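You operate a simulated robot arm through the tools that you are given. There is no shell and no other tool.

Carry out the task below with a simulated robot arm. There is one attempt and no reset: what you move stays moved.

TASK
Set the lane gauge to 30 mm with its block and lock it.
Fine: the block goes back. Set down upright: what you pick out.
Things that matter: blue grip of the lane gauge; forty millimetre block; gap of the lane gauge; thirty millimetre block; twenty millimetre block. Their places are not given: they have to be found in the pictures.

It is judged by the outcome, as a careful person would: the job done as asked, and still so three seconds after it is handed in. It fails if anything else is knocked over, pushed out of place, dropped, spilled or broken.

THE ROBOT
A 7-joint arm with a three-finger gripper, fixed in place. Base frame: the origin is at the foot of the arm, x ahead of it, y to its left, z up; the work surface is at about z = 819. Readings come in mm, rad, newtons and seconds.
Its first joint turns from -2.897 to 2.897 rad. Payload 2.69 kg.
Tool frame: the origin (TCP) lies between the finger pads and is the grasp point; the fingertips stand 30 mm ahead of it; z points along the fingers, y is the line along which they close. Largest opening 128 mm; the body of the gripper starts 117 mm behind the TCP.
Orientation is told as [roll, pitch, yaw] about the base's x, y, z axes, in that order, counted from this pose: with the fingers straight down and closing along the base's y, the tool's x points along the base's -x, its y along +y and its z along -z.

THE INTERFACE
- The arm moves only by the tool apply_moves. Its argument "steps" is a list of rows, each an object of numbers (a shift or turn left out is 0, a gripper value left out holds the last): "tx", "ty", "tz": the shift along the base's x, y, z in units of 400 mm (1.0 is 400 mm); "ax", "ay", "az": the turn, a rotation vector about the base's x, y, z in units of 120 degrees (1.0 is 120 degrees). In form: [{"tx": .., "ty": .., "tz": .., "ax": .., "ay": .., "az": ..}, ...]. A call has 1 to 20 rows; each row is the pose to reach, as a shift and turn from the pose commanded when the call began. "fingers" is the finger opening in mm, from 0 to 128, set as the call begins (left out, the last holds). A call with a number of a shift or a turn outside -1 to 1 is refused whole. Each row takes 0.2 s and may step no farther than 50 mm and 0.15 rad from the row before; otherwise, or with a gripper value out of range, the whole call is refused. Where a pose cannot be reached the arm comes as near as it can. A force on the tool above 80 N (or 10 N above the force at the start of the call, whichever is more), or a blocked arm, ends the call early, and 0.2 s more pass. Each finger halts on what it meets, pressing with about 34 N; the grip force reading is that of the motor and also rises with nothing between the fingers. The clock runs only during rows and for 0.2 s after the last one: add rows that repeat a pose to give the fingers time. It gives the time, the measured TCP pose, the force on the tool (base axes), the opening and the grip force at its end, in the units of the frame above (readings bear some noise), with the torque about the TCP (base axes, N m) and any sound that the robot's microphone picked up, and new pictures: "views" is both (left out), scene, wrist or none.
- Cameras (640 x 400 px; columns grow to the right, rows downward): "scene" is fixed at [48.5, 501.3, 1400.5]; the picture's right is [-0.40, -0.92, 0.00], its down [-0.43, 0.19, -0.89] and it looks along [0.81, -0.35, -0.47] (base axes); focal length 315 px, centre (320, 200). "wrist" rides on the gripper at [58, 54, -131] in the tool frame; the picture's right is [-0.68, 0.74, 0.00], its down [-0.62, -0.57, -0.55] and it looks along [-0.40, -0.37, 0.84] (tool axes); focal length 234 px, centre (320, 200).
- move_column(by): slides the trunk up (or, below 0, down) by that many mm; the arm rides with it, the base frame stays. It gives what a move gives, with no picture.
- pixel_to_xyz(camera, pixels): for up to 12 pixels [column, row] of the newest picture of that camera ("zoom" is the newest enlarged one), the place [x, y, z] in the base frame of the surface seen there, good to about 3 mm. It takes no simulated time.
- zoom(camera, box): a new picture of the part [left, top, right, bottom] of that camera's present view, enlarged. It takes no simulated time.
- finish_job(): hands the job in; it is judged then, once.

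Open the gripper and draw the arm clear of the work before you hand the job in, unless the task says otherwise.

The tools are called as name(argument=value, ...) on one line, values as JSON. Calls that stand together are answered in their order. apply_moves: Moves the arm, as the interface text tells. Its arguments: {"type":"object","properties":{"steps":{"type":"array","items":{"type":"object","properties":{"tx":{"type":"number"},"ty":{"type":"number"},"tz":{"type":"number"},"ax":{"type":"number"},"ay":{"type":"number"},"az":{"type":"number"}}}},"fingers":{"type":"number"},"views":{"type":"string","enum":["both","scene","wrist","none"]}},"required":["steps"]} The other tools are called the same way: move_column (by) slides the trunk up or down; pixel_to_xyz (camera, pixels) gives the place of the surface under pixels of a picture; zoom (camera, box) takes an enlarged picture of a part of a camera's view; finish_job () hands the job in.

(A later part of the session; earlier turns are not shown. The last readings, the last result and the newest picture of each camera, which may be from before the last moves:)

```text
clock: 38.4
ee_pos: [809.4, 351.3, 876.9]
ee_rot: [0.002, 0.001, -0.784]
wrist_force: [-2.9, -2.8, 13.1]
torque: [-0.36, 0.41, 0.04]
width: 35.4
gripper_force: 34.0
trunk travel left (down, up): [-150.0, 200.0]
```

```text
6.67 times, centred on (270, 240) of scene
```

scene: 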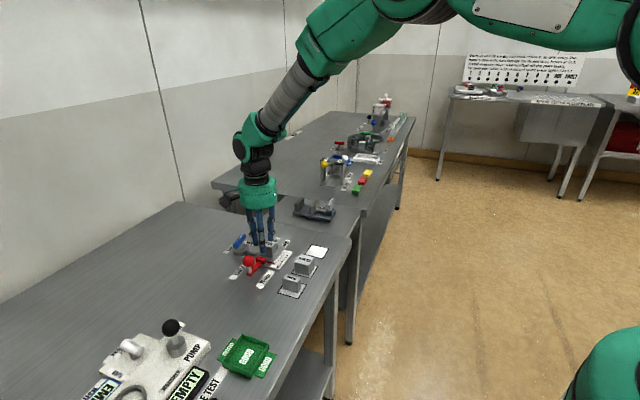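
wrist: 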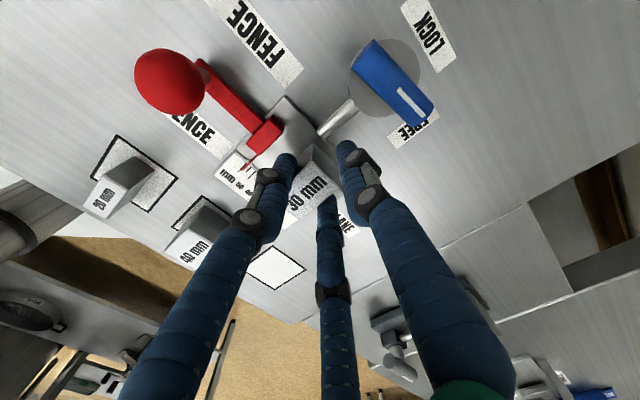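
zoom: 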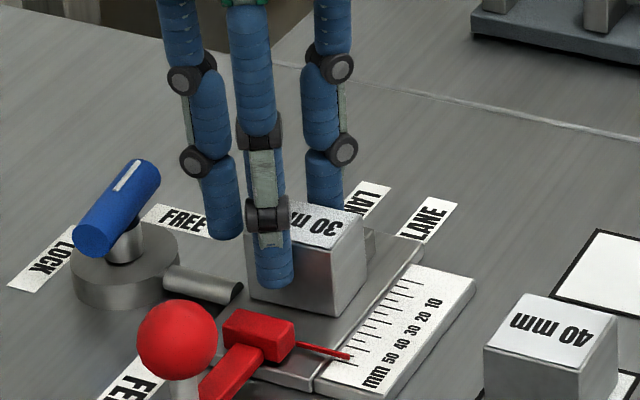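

Contact with the bed (13 N). I back off 1 mm and open, then rise straight up.

apply_moves(steps=[{"tz": 0.0025}, {"tz": 0.0025}], views="none")

apply_moves(steps=[{}, {}, {}, {"tz": 0.04}, {"tz": 0.1}, {"tz": 0.2}, {"tz": 0.2}], fingers=60)

zoom(camera="scene", box=[230, 210, 310, 270])

zoom(camera="wrist", box=[200, 80, 410, 220])

```text
clock: 39.0
ee_pos: [809.8, 351.1, 878.6]
ee_rot: [-0.001, 0.0, -0.783]
wrist_force: [0.8, 2.4, 4.7]
torque: [0.03, 0.02, -0.06]
width: 35.0
gripper_force: 34.2
trunk travel left (down, up): [-150.0, 200.0]
```

```text
clock: 40.6
ee_pos: [809.4, 350.9, 958.2]
ee_rot: [-0.003, 0.001, -0.783]
wrist_force: [-0.9, 0.4, 0.6]
torque: [0.0, -0.03, -0.01]
width: 59.8
gripper_force: 0.0
trunk travel left (down, up): [-150.0, 200.0]
```

scene: 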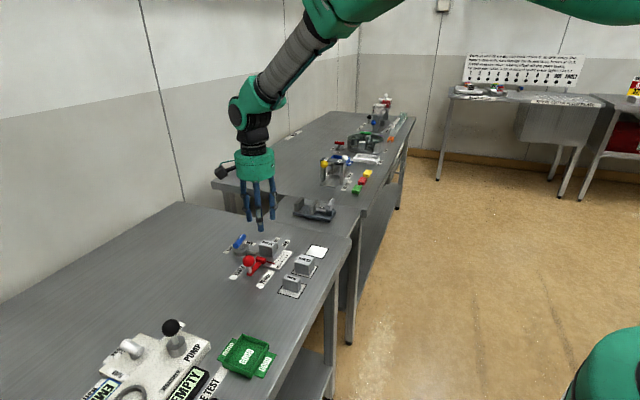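
wrist: 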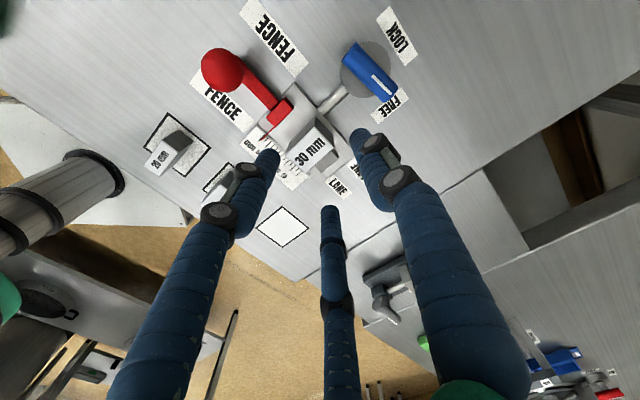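

```text
6.67 times, centred on (270, 240) of scene
```

zoom: 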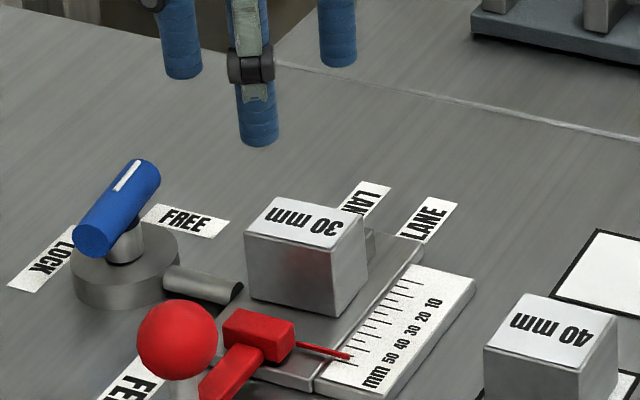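

```text
2.86 times, centred on (305, 150) of wrist
```

zoom: 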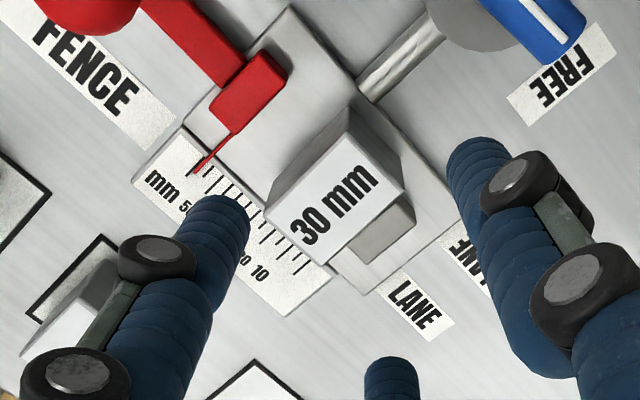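

The block sits upright and square in the gap. The red ball's centre works out at (729,410.7,871), radius ~18; I go above it with 80 mm opening and check.

apply_moves(steps=[{"tx": -0.067, "ty": 0.05}, {"tx": -0.134, "ty": 0.1}, {"tx": -0.202, "ty": 0.149}, {"tx": -0.202, "ty": 0.149}], fingers=80)

zoom(camera="wrist", box=[220, 80, 420, 240])

```text
clock: 41.6
ee_pos: [727.7, 410.7, 958.1]
ee_rot: [-0.001, -0.001, -0.783]
wrist_force: [0.3, 0.5, 0.0]
torque: [0.0, -0.04, -0.01]
width: 79.9
gripper_force: 0.1
trunk travel left (down, up): [-150.0, 200.0]
```

scene: 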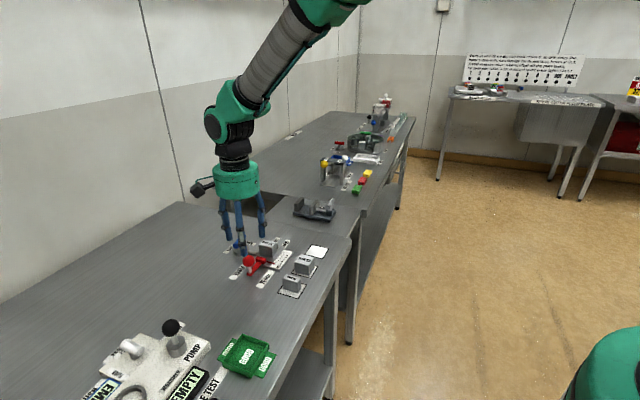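
wrist: 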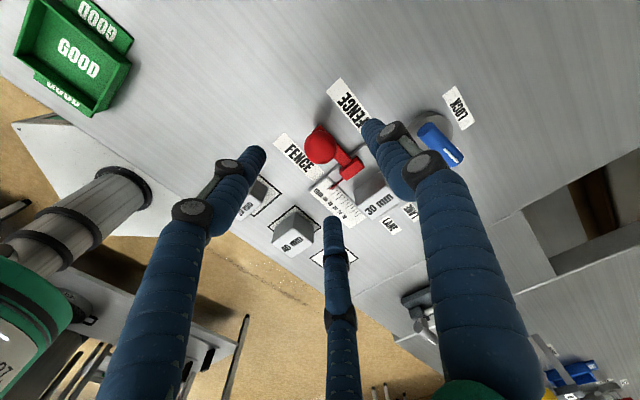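

```text
2.50 times, centred on (320, 160) of wrist
```

zoom: 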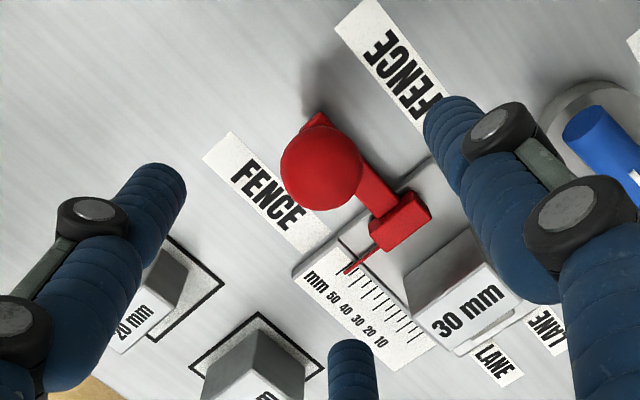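

The ball is under the open hand. I descend to TCP z≈883 so the tips reach just below the ball, staying above the red arm.

apply_moves(steps=[{"tx": 0.001, "tz": -0.1}, {"tx": 0.001, "tz": -0.1875}, {"tx": 0.001, "tz": -0.1875}])

zoom(camera="wrist", box=[220, 80, 420, 240])

zoom(camera="scene", box=[210, 210, 310, 290])

```text
clock: 42.4
ee_pos: [726.9, 412.2, 883.0]
ee_rot: [-0.001, 0.0, -0.784]
wrist_force: [-0.1, -0.8, -0.2]
torque: [-0.03, 0.01, 0.0]
width: 79.8
gripper_force: 0.1
trunk travel left (down, up): [-150.0, 200.0]
```

scene: 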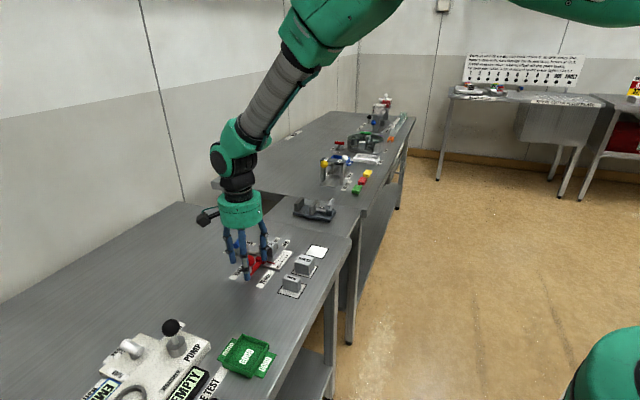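
wrist: 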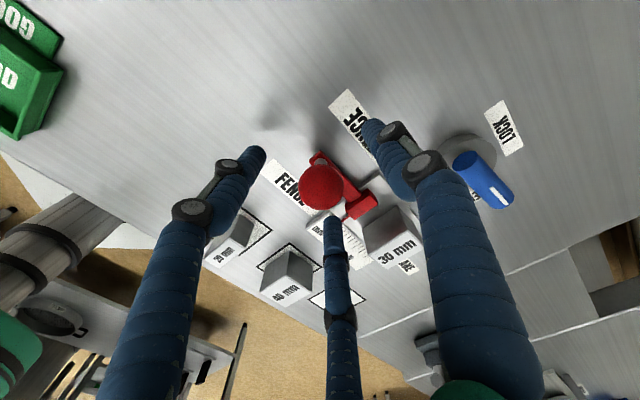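

```text
2.50 times, centred on (320, 160) of wrist
```

zoom: 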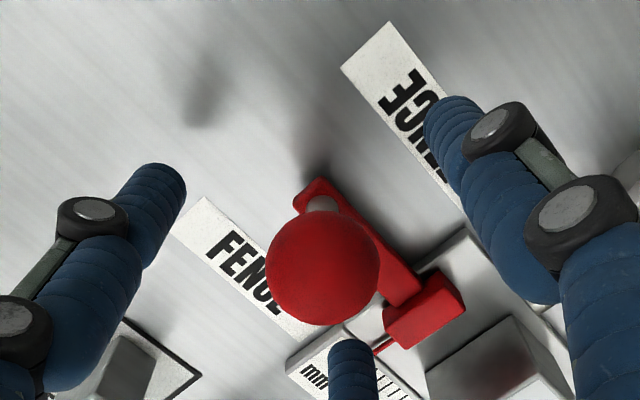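

```text
5.00 times, centred on (260, 250) of scene
```

zoom: 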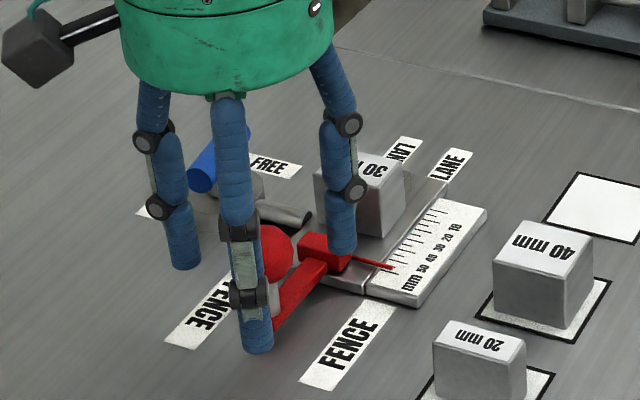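

Ball is centred among the fingers. I close in stages on it.

apply_moves(steps=[{}, {}], fingers=46, views="none")

apply_moves(steps=[{}, {}, {}], fingers=33)

zoom(camera="wrist", box=[220, 80, 420, 240])

```text
clock: 43.0
ee_pos: [728.1, 411.7, 883.4]
ee_rot: [0.001, -0.001, -0.783]
wrist_force: [-0.6, 0.3, 0.4]
torque: [0.01, -0.05, 0.03]
width: 45.8
gripper_force: 0.1
trunk travel left (down, up): [-150.0, 200.0]
```

```text
clock: 43.8
ee_pos: [727.7, 412.3, 884.6]
ee_rot: [0.0, 0.0, -0.782]
wrist_force: [0.6, -2.5, -0.6]
torque: [-0.02, 0.0, 0.01]
width: 35.0
gripper_force: 1.2
trunk travel left (down, up): [-150.0, 200.0]
```

scene: 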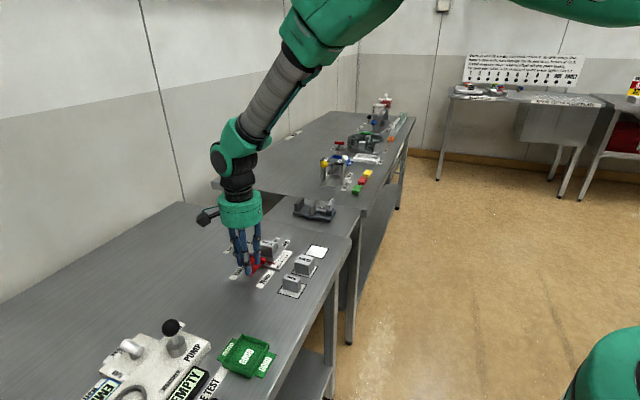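
wrist: 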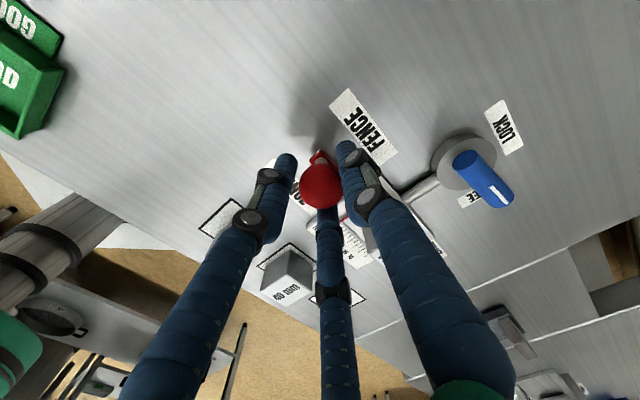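

```text
2.50 times, centred on (320, 160) of wrist
```

zoom: 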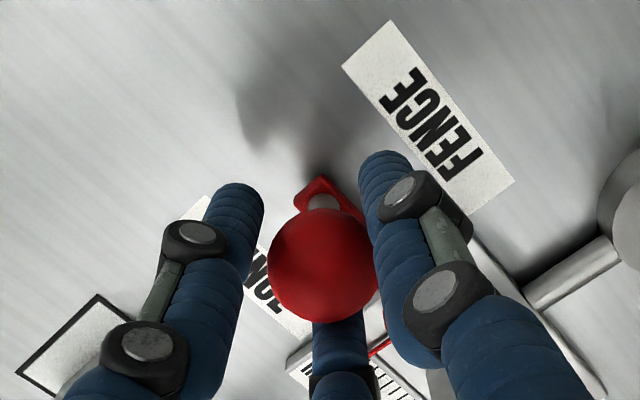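

Ball held lightly at 35 mm. I slide the fence along the axis towards the stub, 16 mm first in 4 mm rows, watching the force.

apply_moves(steps=[{"tx": 0.0071, "ty": -0.0071}, {"tx": 0.0141, "ty": -0.0141}, {"tx": 0.0212, "ty": -0.0212}, {"tx": 0.0283, "ty": -0.0283}, {"tx": 0.0283, "ty": -0.0283}])

zoom(camera="scene", box=[220, 215, 310, 280])

```text
clock: 45.0
ee_pos: [739.2, 400.5, 884.1]
ee_rot: [0.001, 0.001, -0.783]
wrist_force: [-1.7, 0.2, 0.1]
torque: [0.07, 0.03, -0.03]
width: 33.3
gripper_force: 0.5
trunk travel left (down, up): [-150.0, 200.0]
```

scene: 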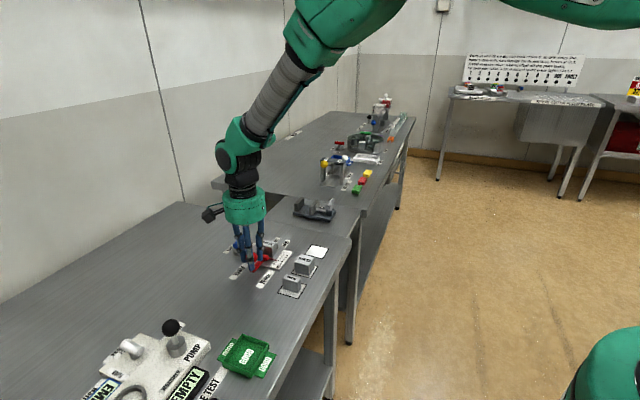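
wrist: 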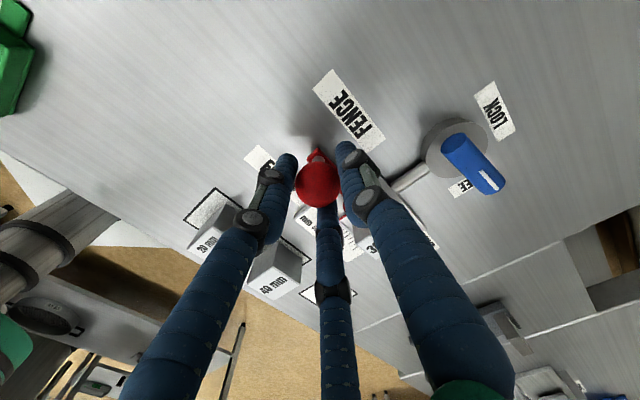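

```text
6.15 times, centred on (265, 248) of scene
```

zoom: 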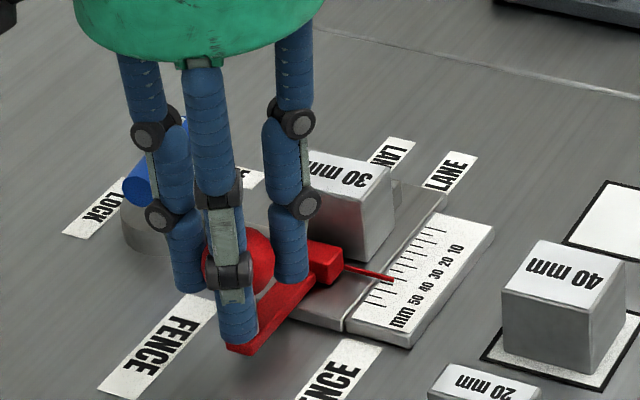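

The fence slides freely, pointer now ~41. I continue 7 mm, then 1 mm at a time.

apply_moves(steps=[{"tx": 0.0035, "ty": -0.0035}, {"tx": 0.0071, "ty": -0.0071}, {"tx": 0.0106, "ty": -0.0106}, {"tx": 0.0124, "ty": -0.0124}, {"tx": 0.0124, "ty": -0.0124}], views="none")

apply_moves(steps=[{"tx": 0.0018, "ty": -0.0018}, {"tx": 0.0035, "ty": -0.0035}, {"tx": 0.0035, "ty": -0.0035}])

zoom(camera="scene", box=[220, 215, 310, 280])

```text
clock: 46.2
ee_pos: [745.2, 395.3, 883.9]
ee_rot: [0.001, 0.0, -0.783]
wrist_force: [-0.2, 0.4, 0.7]
torque: [0.01, 0.02, -0.01]
width: 33.7
gripper_force: 0.9
trunk travel left (down, up): [-150.0, 200.0]
```

```text
clock: 47.0
ee_pos: [746.6, 392.7, 883.3]
ee_rot: [0.001, 0.001, -0.784]
wrist_force: [-1.0, 0.0, 0.6]
torque: [-0.01, 0.01, 0.0]
width: 34.1
gripper_force: 0.6
trunk travel left (down, up): [-150.0, 200.0]
```

scene: 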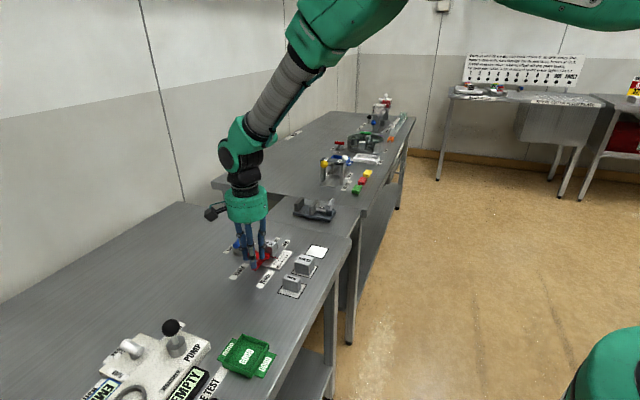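
wrist: 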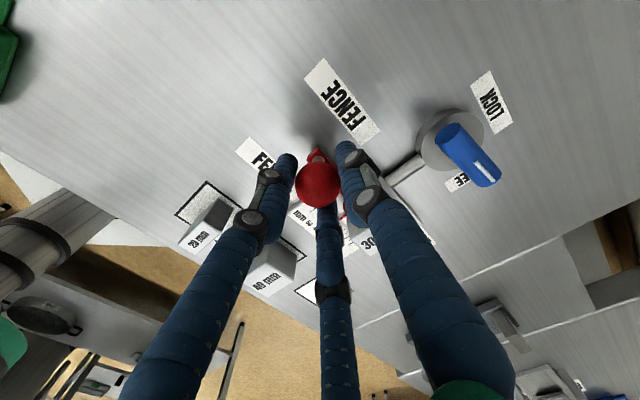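

```text
6.15 times, centred on (265, 248) of scene
```

zoom: 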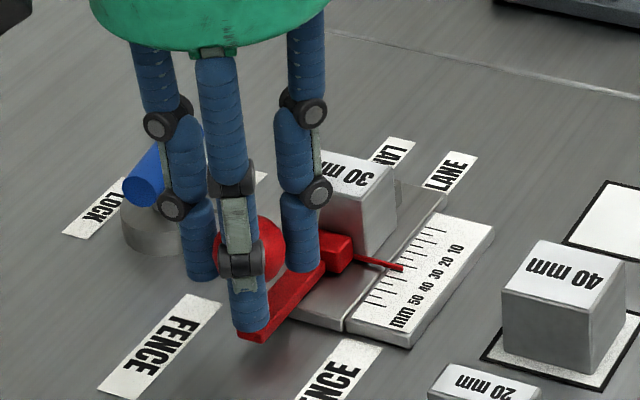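

Pointer at ~34, no force yet. I go on with 1 mm rows.

apply_moves(steps=[{"tx": 0.0018, "ty": -0.0018}, {"tx": 0.0035, "ty": -0.0035}, {"tx": 0.0035, "ty": -0.0035}], views="none")

apply_moves(steps=[{"tx": 0.0018, "ty": -0.0018}, {"tx": 0.0018, "ty": -0.0018}], views="none")

apply_moves(steps=[{"tx": 0.0018, "ty": -0.0018}, {"tx": 0.0018, "ty": -0.0018}])

zoom(camera="scene", box=[230, 220, 310, 280])

```text
clock: 47.8
ee_pos: [748.0, 391.2, 881.8]
ee_rot: [-0.002, 0.0, -0.785]
wrist_force: [-1.0, -0.3, -0.2]
torque: [0.03, 0.01, 0.02]
width: 34.2
gripper_force: 0.2
trunk travel left (down, up): [-150.0, 200.0]
```

```text
clock: 48.4
ee_pos: [748.8, 391.7, 881.7]
ee_rot: [0.0, 0.001, -0.784]
wrist_force: [-1.3, -0.3, -0.1]
torque: [0.03, -0.02, -0.03]
width: 34.1
gripper_force: 1.1
trunk travel left (down, up): [-150.0, 200.0]
```

```text
clock: 49.0
ee_pos: [748.7, 389.7, 881.9]
ee_rot: [-0.001, 0.001, -0.783]
wrist_force: [-1.0, 0.5, 0.7]
torque: [0.02, 0.0, 0.0]
width: 33.8
gripper_force: 0.6
trunk travel left (down, up): [-150.0, 200.0]
```

scene: 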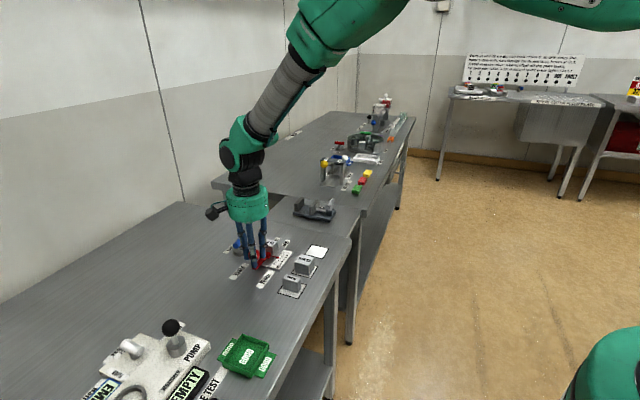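
wrist: 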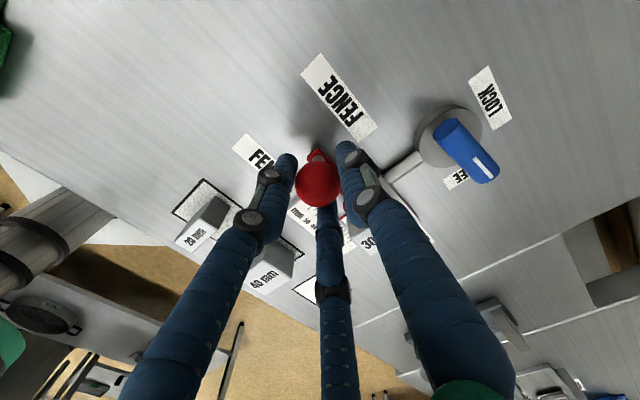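

```text
6.67 times, centred on (270, 250) of scene
```

zoom: 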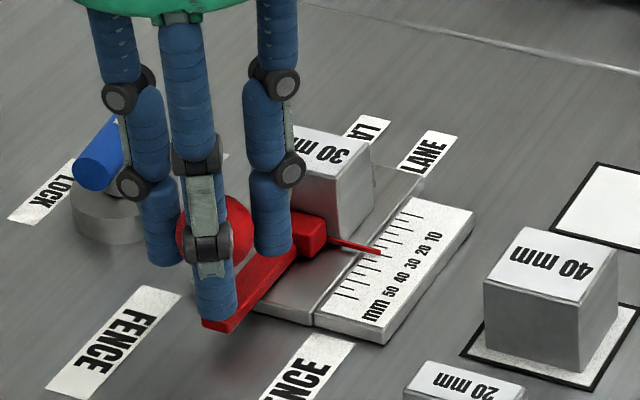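

No contact force yet; I continue in 1 mm moves.

apply_moves(steps=[{"tx": 0.0018, "ty": -0.0018}, {"tx": 0.0018, "ty": -0.0018}], views="none")

apply_moves(steps=[{"tx": 0.0018, "ty": -0.0018}, {"tx": 0.0018, "ty": -0.0018}], views="none")

apply_moves(steps=[{"tx": 0.0018, "ty": -0.0018}, {"tx": 0.0018, "ty": -0.0018}])

zoom(camera="scene", box=[230, 220, 310, 280])

```text
clock: 49.6
ee_pos: [749.9, 389.5, 882.9]
ee_rot: [0.0, 0.0, -0.784]
wrist_force: [-2.0, 0.9, 1.3]
torque: [0.0, 0.03, -0.04]
width: 34.7
gripper_force: 1.1
trunk travel left (down, up): [-150.0, 200.0]
```

```text
clock: 50.2
ee_pos: [750.1, 388.4, 883.9]
ee_rot: [0.001, -0.001, -0.785]
wrist_force: [-4.4, 1.4, -0.9]
torque: [0.03, 0.0, -0.03]
width: 36.1
gripper_force: 2.4
trunk travel left (down, up): [-150.0, 200.0]
```

```text
clock: 50.8
ee_pos: [752.0, 388.3, 882.8]
ee_rot: [0.001, -0.001, -0.783]
wrist_force: [-6.6, 3.4, -0.1]
torque: [0.01, 0.05, -0.07]
width: 36.9
gripper_force: 3.2
trunk travel left (down, up): [-150.0, 200.0]
```

scene: 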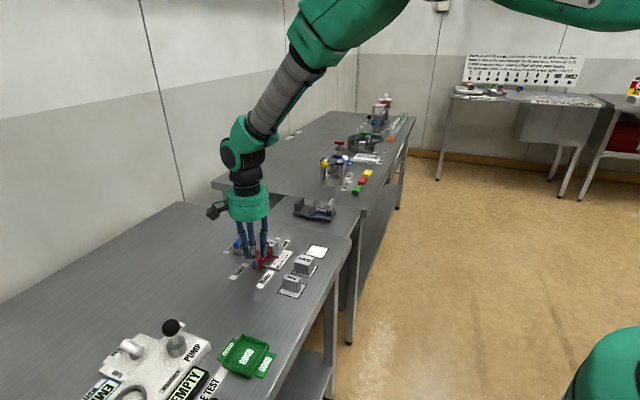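
wrist: 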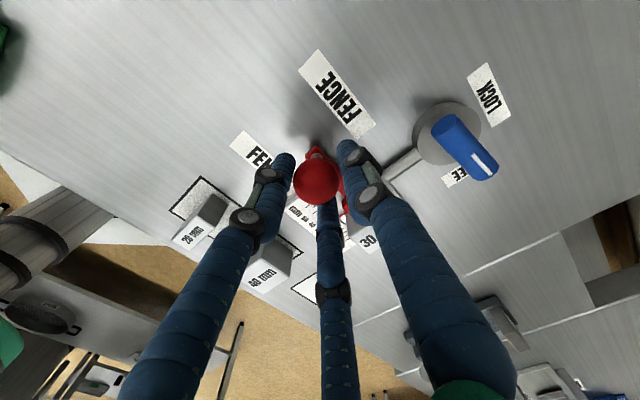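

```text
6.67 times, centred on (270, 250) of scene
```

zoom: 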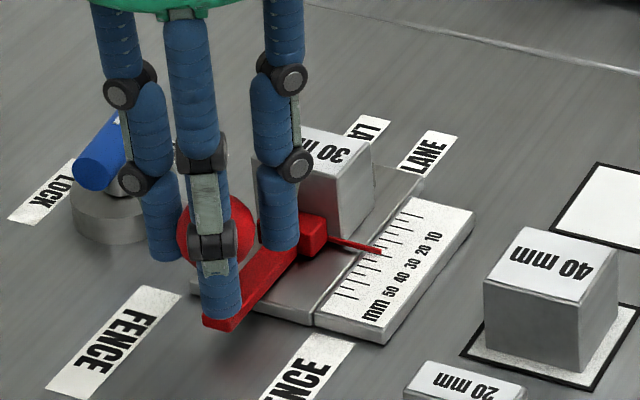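

Force is up to ~7 N while the pointer stopped moving: the fence bears on the block. I look closely at the pointer and at block–stub contact.

zoom(camera="scene", box=[262, 232, 292, 262])

zoom(camera="wrist", box=[280, 160, 440, 280])

```text
13.33 times, centred on (277, 247) of scene
```

zoom: 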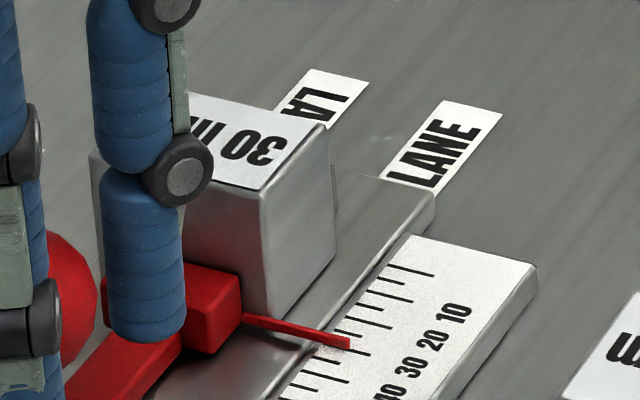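

```text
3.33 times, centred on (360, 220) of wrist
```

zoom: 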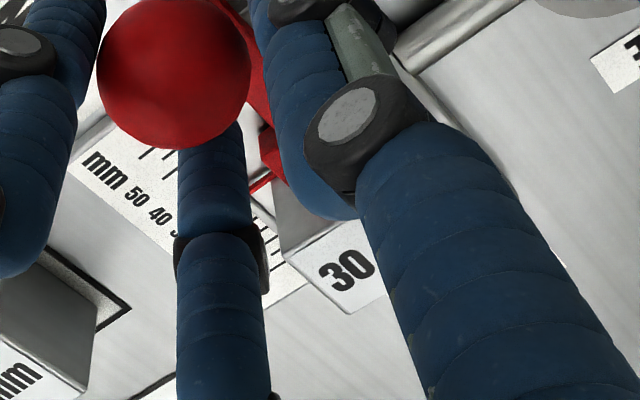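

Pointer reads about 30 and the block is against the stub. I press 1 mm further to seat it, and check the pointer again.

apply_moves(steps=[{"tx": 0.0018, "ty": -0.0018}, {"tx": 0.0036, "ty": -0.0036}, {"tx": 0.0036, "ty": -0.0036}], views="scene")

zoom(camera="scene", box=[262, 232, 292, 262])

```text
clock: 51.6
ee_pos: [752.2, 386.9, 881.4]
ee_rot: [0.0, 0.0, -0.784]
wrist_force: [-9.3, 4.2, 0.0]
torque: [0.04, 0.07, -0.07]
width: 39.6
gripper_force: 4.9
trunk travel left (down, up): [-150.0, 200.0]
```

scene: 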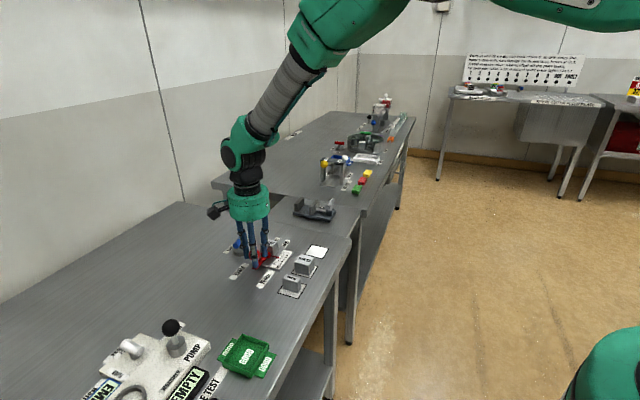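

```text
13.33 times, centred on (277, 247) of scene
```

zoom: 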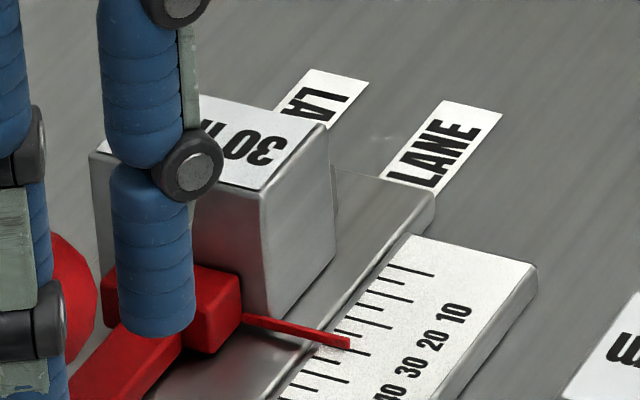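

Pointer unmoved at 10 N: the block is seated between fence and stub. I open to 56 mm (staying clear of the block) and go straight up.

apply_moves(steps=[{}, {}, {}, {"tz": 0.05}, {"tz": 0.12}, {"tz": 0.2}, {"tz": 0.2}], fingers=56)

zoom(camera="scene", box=[240, 225, 300, 270])

zoom(camera="wrist", box=[260, 100, 440, 240])

```text
clock: 53.2
ee_pos: [752.5, 388.1, 963.6]
ee_rot: [0.0, -0.001, -0.784]
wrist_force: [-0.2, -0.7, 0.2]
torque: [-0.03, -0.02, -0.03]
width: 55.9
gripper_force: 0.1
trunk travel left (down, up): [-150.0, 200.0]
```

scene: 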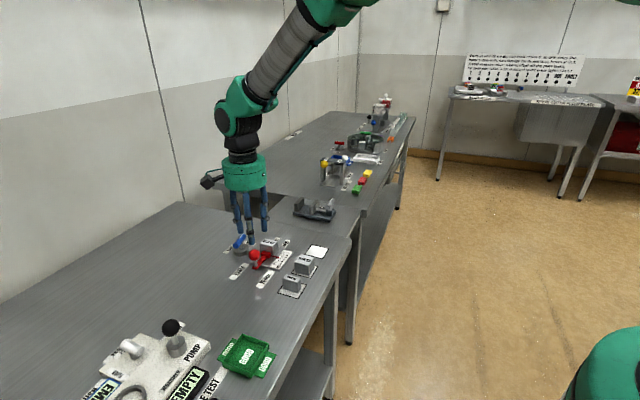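
wrist: 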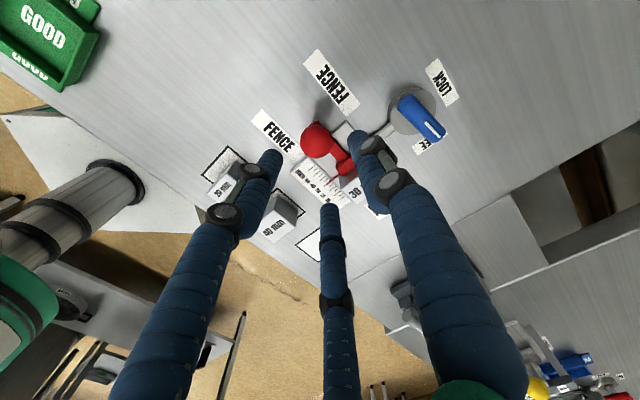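

```text
8.89 times, centred on (270, 248) of scene
```

zoom: 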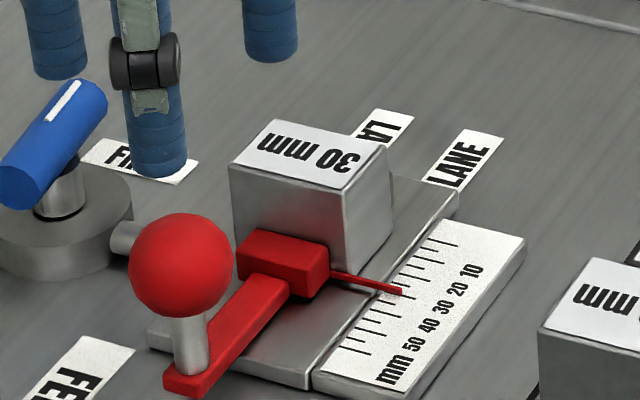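

```text
2.86 times, centred on (350, 170) of wrist
```

zoom: 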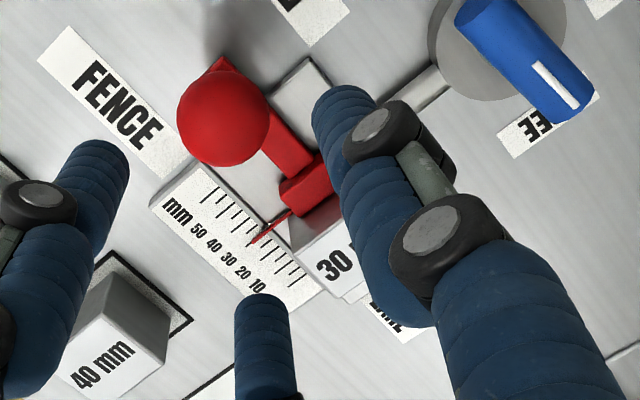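

The fence rests on the block with the pointer at 30. Next the lock: I measure the blue bar's present heading.

zoom(camera="scene", box=[220, 225, 270, 265])

```text
10.00 times, centred on (245, 245) of scene
```

zoom: 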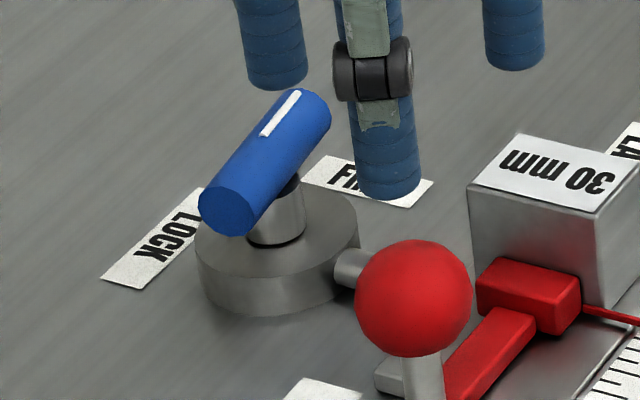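

pixel_to_xyz(camera="zoom", pixels=[[305, 100], [285, 125], [260, 150], [235, 180], [268, 130], [295, 97], [325, 105], [220, 195]])

pixel_to_xyz(camera="wrist", pixels=[[404, 100], [421, 117], [438, 133], [412, 108], [430, 126]])

```text
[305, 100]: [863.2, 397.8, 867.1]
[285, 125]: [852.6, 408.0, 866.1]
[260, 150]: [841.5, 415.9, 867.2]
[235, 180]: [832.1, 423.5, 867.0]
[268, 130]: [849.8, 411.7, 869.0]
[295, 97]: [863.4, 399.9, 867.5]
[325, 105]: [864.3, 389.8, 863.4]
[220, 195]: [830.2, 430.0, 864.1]
```

```text
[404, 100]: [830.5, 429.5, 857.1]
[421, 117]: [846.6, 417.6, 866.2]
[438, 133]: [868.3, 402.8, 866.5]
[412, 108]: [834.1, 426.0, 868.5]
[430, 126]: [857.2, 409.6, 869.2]
```

Bar heading ≈ −38°, centre (849,412). I go above it aligned at yaw −38°, offset 7 mm, then lower as before.

apply_moves(steps=[{"tx": 0.077, "ty": 0.016, "az": 0.02}, {"tx": 0.154, "ty": 0.032, "az": 0.04}, {"tx": 0.2305, "ty": 0.048, "az": 0.058}, {"tx": 0.2305, "ty": 0.048, "az": 0.058}], fingers=80)

zoom(camera="wrist", box=[240, 90, 400, 220])

```text
clock: 54.2
ee_pos: [845.9, 404.4, 963.8]
ee_rot: [-0.001, -0.001, -0.662]
wrist_force: [0.4, -0.3, -0.5]
torque: [0.02, -0.01, 0.03]
width: 79.9
gripper_force: 0.0
trunk travel left (down, up): [-150.0, 200.0]
```

scene: 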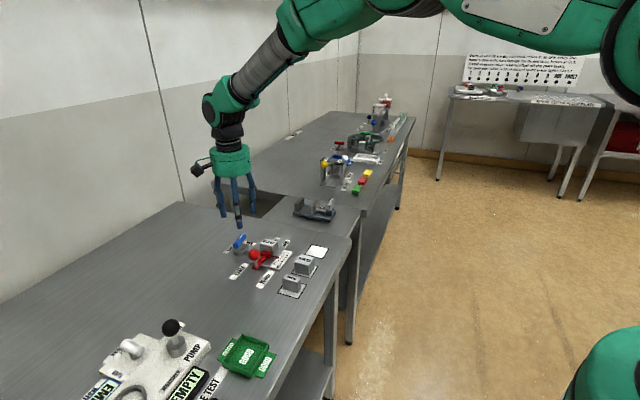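
wrist: 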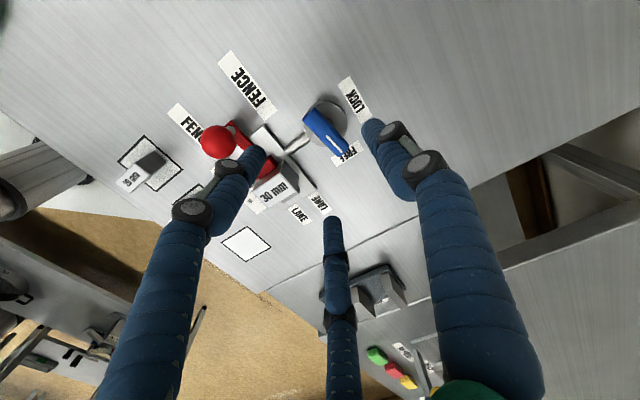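

```text
3.08 times, centred on (320, 155) of wrist
```

zoom: 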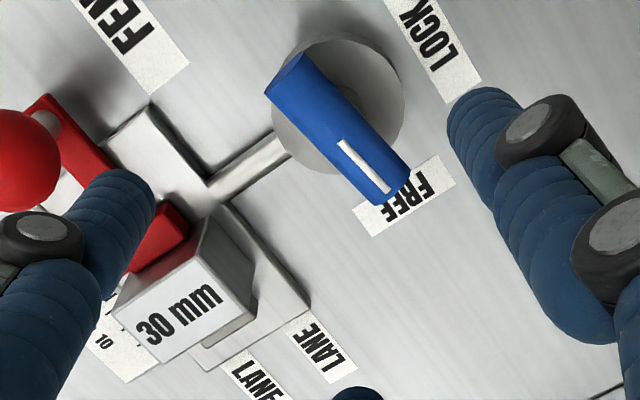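

pixel_to_xyz(camera="zoom", pixels=[[285, 80], [340, 135], [392, 190], [310, 105], [365, 165], [320, 140]])

apply_moves(steps=[{}], views="none")

```text
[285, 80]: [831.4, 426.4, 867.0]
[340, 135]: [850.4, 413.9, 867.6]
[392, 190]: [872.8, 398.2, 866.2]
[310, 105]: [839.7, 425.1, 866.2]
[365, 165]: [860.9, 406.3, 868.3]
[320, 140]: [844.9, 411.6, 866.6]
```

```text
clock: 54.6
ee_pos: [843.9, 405.6, 963.0]
ee_rot: [0.0, 0.001, -0.661]
wrist_force: [-0.5, 0.1, 0.0]
torque: [0.0, 0.0, -0.06]
width: 79.7
gripper_force: 0.0
trunk travel left (down, up): [-150.0, 200.0]
```

I correct by (+1.3,+1.7) mm and descend to z≈871.5 around the bar.

apply_moves(steps=[{"tx": 0.003, "ty": 0.004, "tz": -0.08}, {"tx": 0.003, "ty": 0.004, "tz": -0.16}, {"tx": 0.003, "ty": 0.004, "tz": -0.2285}, {"tx": 0.003, "ty": 0.004, "tz": -0.2285}], views="none")

apply_moves(steps=[{}, {}, {}], fingers=40)

zoom(camera="wrist", box=[240, 110, 400, 220])

```text
clock: 55.6
ee_pos: [847.2, 407.9, 869.8]
ee_rot: [-0.002, 0.001, -0.661]
wrist_force: [0.5, 0.3, -0.9]
torque: [-0.02, 0.02, 0.02]
width: 80.3
gripper_force: 0.1
trunk travel left (down, up): [-150.0, 200.0]
```

```text
clock: 56.4
ee_pos: [846.0, 408.8, 870.4]
ee_rot: [0.0, 0.001, -0.662]
wrist_force: [0.3, 0.2, -0.5]
torque: [-0.01, 0.0, 0.05]
width: 40.0
gripper_force: 0.0
trunk travel left (down, up): [-150.0, 200.0]
```

scene: 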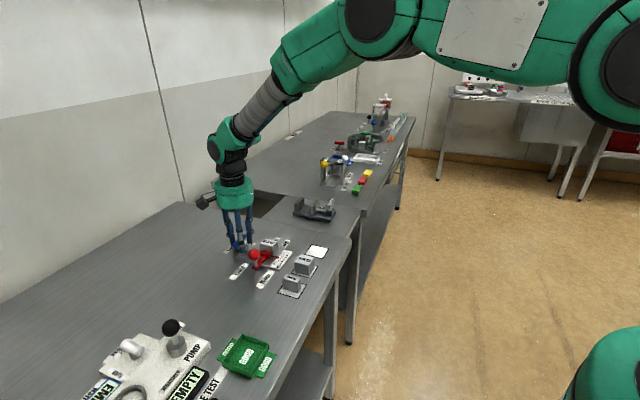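
wrist: 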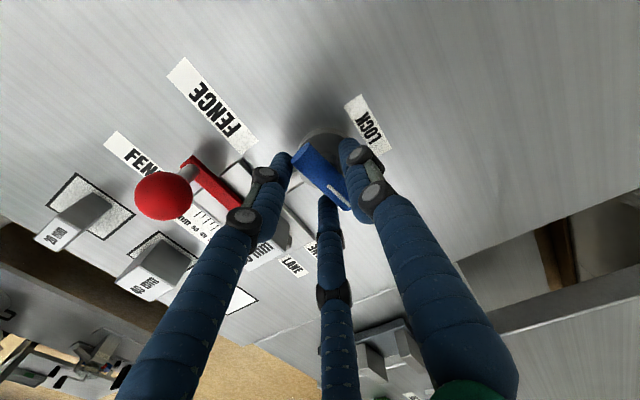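

```text
3.64 times, centred on (320, 165) of wrist
```

zoom: 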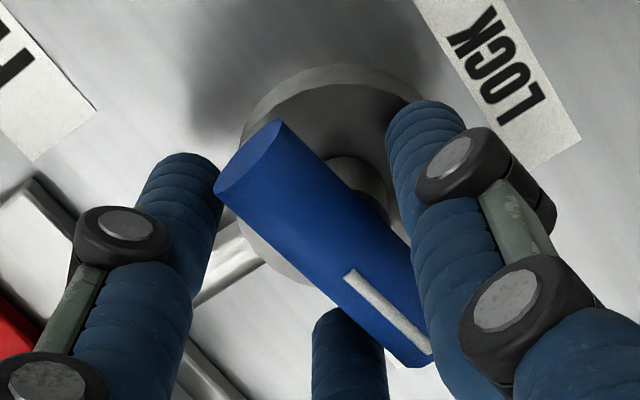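

Bar sits parallel between pair and single finger. I close to 32 mm for a snug cage.

apply_moves(steps=[{}, {}], fingers=32, views="none")

apply_moves(steps=[{}], views="none")

```text
clock: 57.0
ee_pos: [846.3, 407.5, 871.6]
ee_rot: [0.001, 0.0, -0.663]
wrist_force: [-0.1, 0.1, 0.5]
torque: [0.0, -0.03, 0.04]
width: 32.0
gripper_force: 0.0
trunk travel left (down, up): [-150.0, 200.0]
```

```text
clock: 57.4
ee_pos: [846.2, 407.4, 870.2]
ee_rot: [0.0, -0.001, -0.662]
wrist_force: [-0.6, -0.1, 0.1]
torque: [0.0, -0.01, 0.0]
width: 32.3
gripper_force: 0.0
trunk travel left (down, up): [-150.0, 200.0]
```

Now I turn the caged bar back towards LOCK about the hub axis, first by 57°.

apply_moves(steps=[{"tx": 0.0017, "ty": -0.0011, "az": 0.0594}, {"tx": 0.0035, "ty": -0.0021, "az": 0.1188}, {"tx": 0.0054, "ty": -0.0028, "az": 0.1782}, {"tx": 0.0073, "ty": -0.0032, "az": 0.2376}, {"tx": 0.0093, "ty": -0.0034, "az": 0.297}, {"tx": 0.0114, "ty": -0.0034, "az": 0.3564}, {"tx": 0.0134, "ty": -0.0031, "az": 0.4158}, {"tx": 0.0153, "ty": -0.0025, "az": 0.4752}])

zoom(camera="wrist", box=[240, 110, 400, 220])

```text
clock: 59.2
ee_pos: [852.0, 406.5, 871.2]
ee_rot: [0.002, 0.002, 0.335]
wrist_force: [0.3, -1.4, -0.3]
torque: [-0.02, -0.01, -0.02]
width: 32.6
gripper_force: 0.9
trunk travel left (down, up): [-150.0, 200.0]
```

scene: 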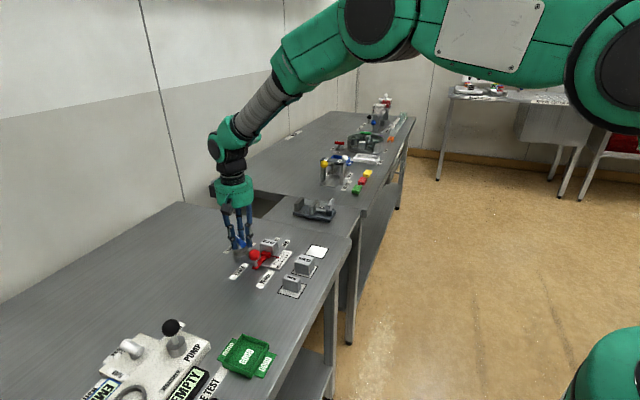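
wrist: 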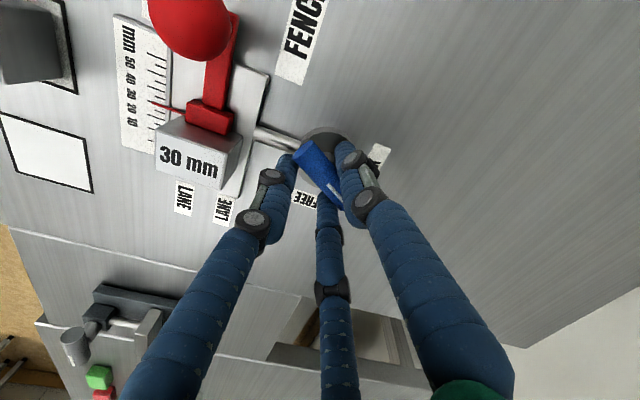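

```text
3.64 times, centred on (320, 165) of wrist
```

zoom: 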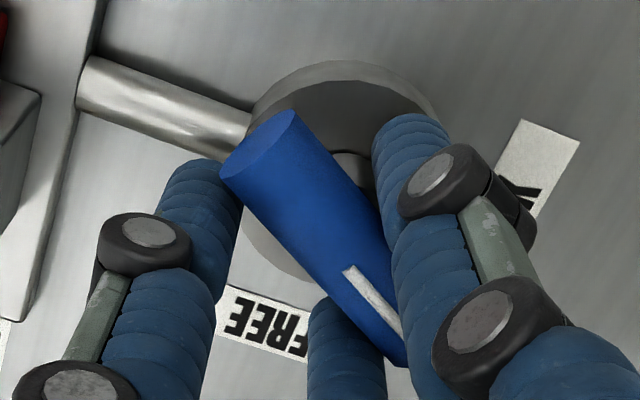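

Following well, and the pointer reads 30. I finish the turn to LOCK, expecting the stop at about +47°.

apply_moves(steps=[{"tx": 0.0019, "ty": 0.0008, "az": 0.0594}, {"tx": 0.0036, "ty": 0.0018, "az": 0.1188}, {"tx": 0.0052, "ty": 0.003, "az": 0.1782}, {"tx": 0.0067, "ty": 0.0044, "az": 0.2376}, {"tx": 0.0067, "ty": 0.0044, "az": 0.2376}])

zoom(camera="wrist", box=[240, 110, 400, 220])

```text
clock: 60.4
ee_pos: [855.2, 407.8, 870.3]
ee_rot: [0.001, 0.0, 0.831]
wrist_force: [0.9, -1.5, -0.4]
torque: [-0.04, -0.01, -0.06]
width: 32.3
gripper_force: 0.7
trunk travel left (down, up): [-150.0, 200.0]
```

scene: 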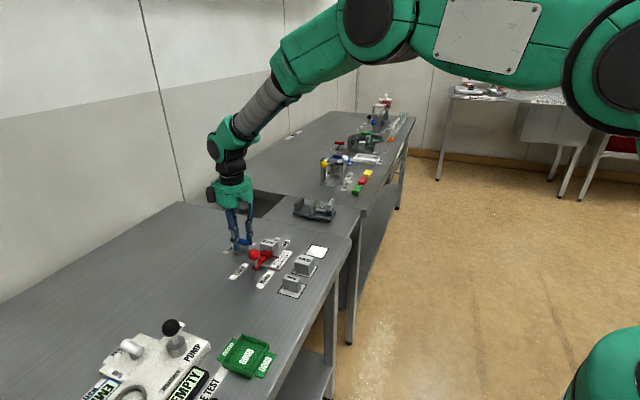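
wrist: 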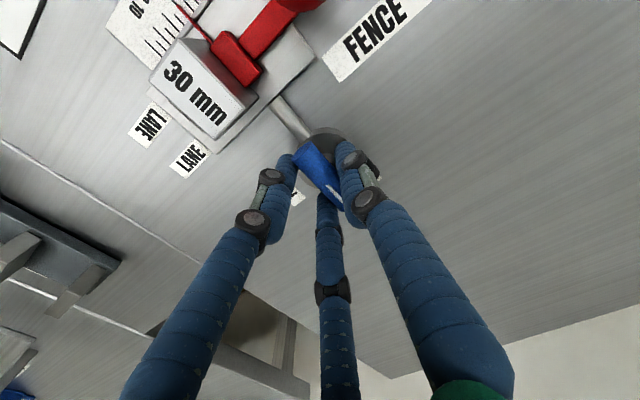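

```text
3.64 times, centred on (320, 165) of wrist
```

zoom: 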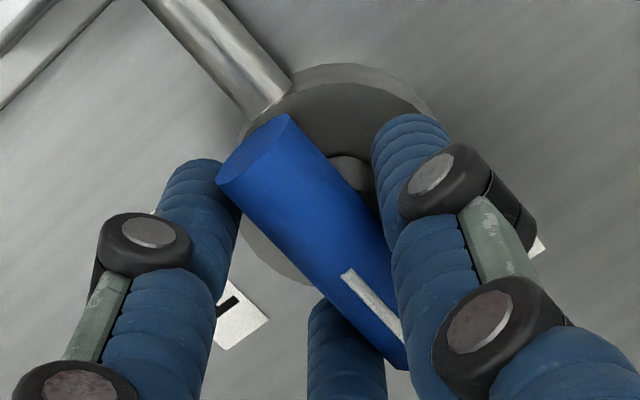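

No stop felt yet and the bar lags the cage by a few degrees. I turn on in small steps until it bears on the stop.

apply_moves(steps=[{"tx": 0.0006, "ty": 0.0008, "az": 0.0287}, {"tx": 0.0012, "ty": 0.0015, "az": 0.0573}, {"tx": 0.0012, "ty": 0.0015, "az": 0.0573}])

zoom(camera="wrist", box=[240, 110, 400, 220])

zoom(camera="scene", box=[210, 215, 310, 280])

```text
clock: 61.2
ee_pos: [855.2, 406.3, 870.5]
ee_rot: [0.0, 0.0, 0.951]
wrist_force: [13.5, -26.5, -1.2]
torque: [-0.34, -0.21, -0.69]
width: 33.3
gripper_force: 1.1
trunk travel left (down, up): [-150.0, 200.0]
```

scene: 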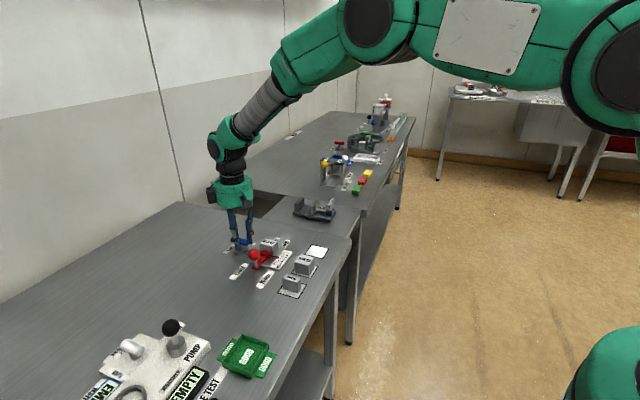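
wrist: 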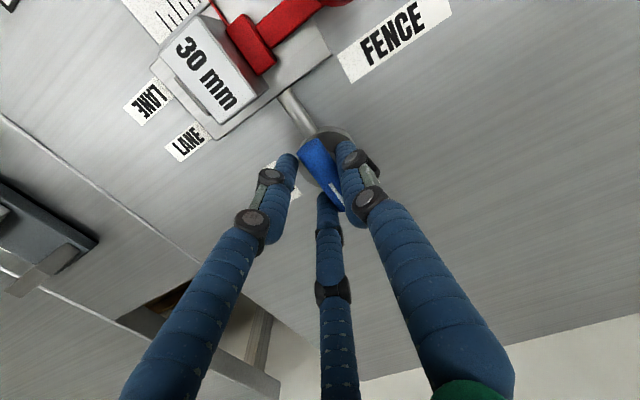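

```text
3.64 times, centred on (320, 165) of wrist
```

zoom: 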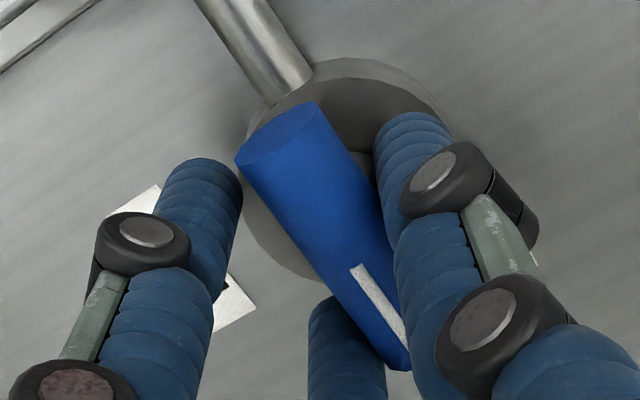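

```text
6.15 times, centred on (260, 248) of scene
```

zoom: 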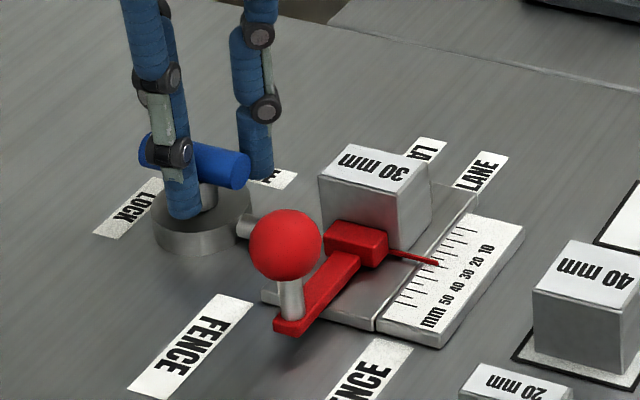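

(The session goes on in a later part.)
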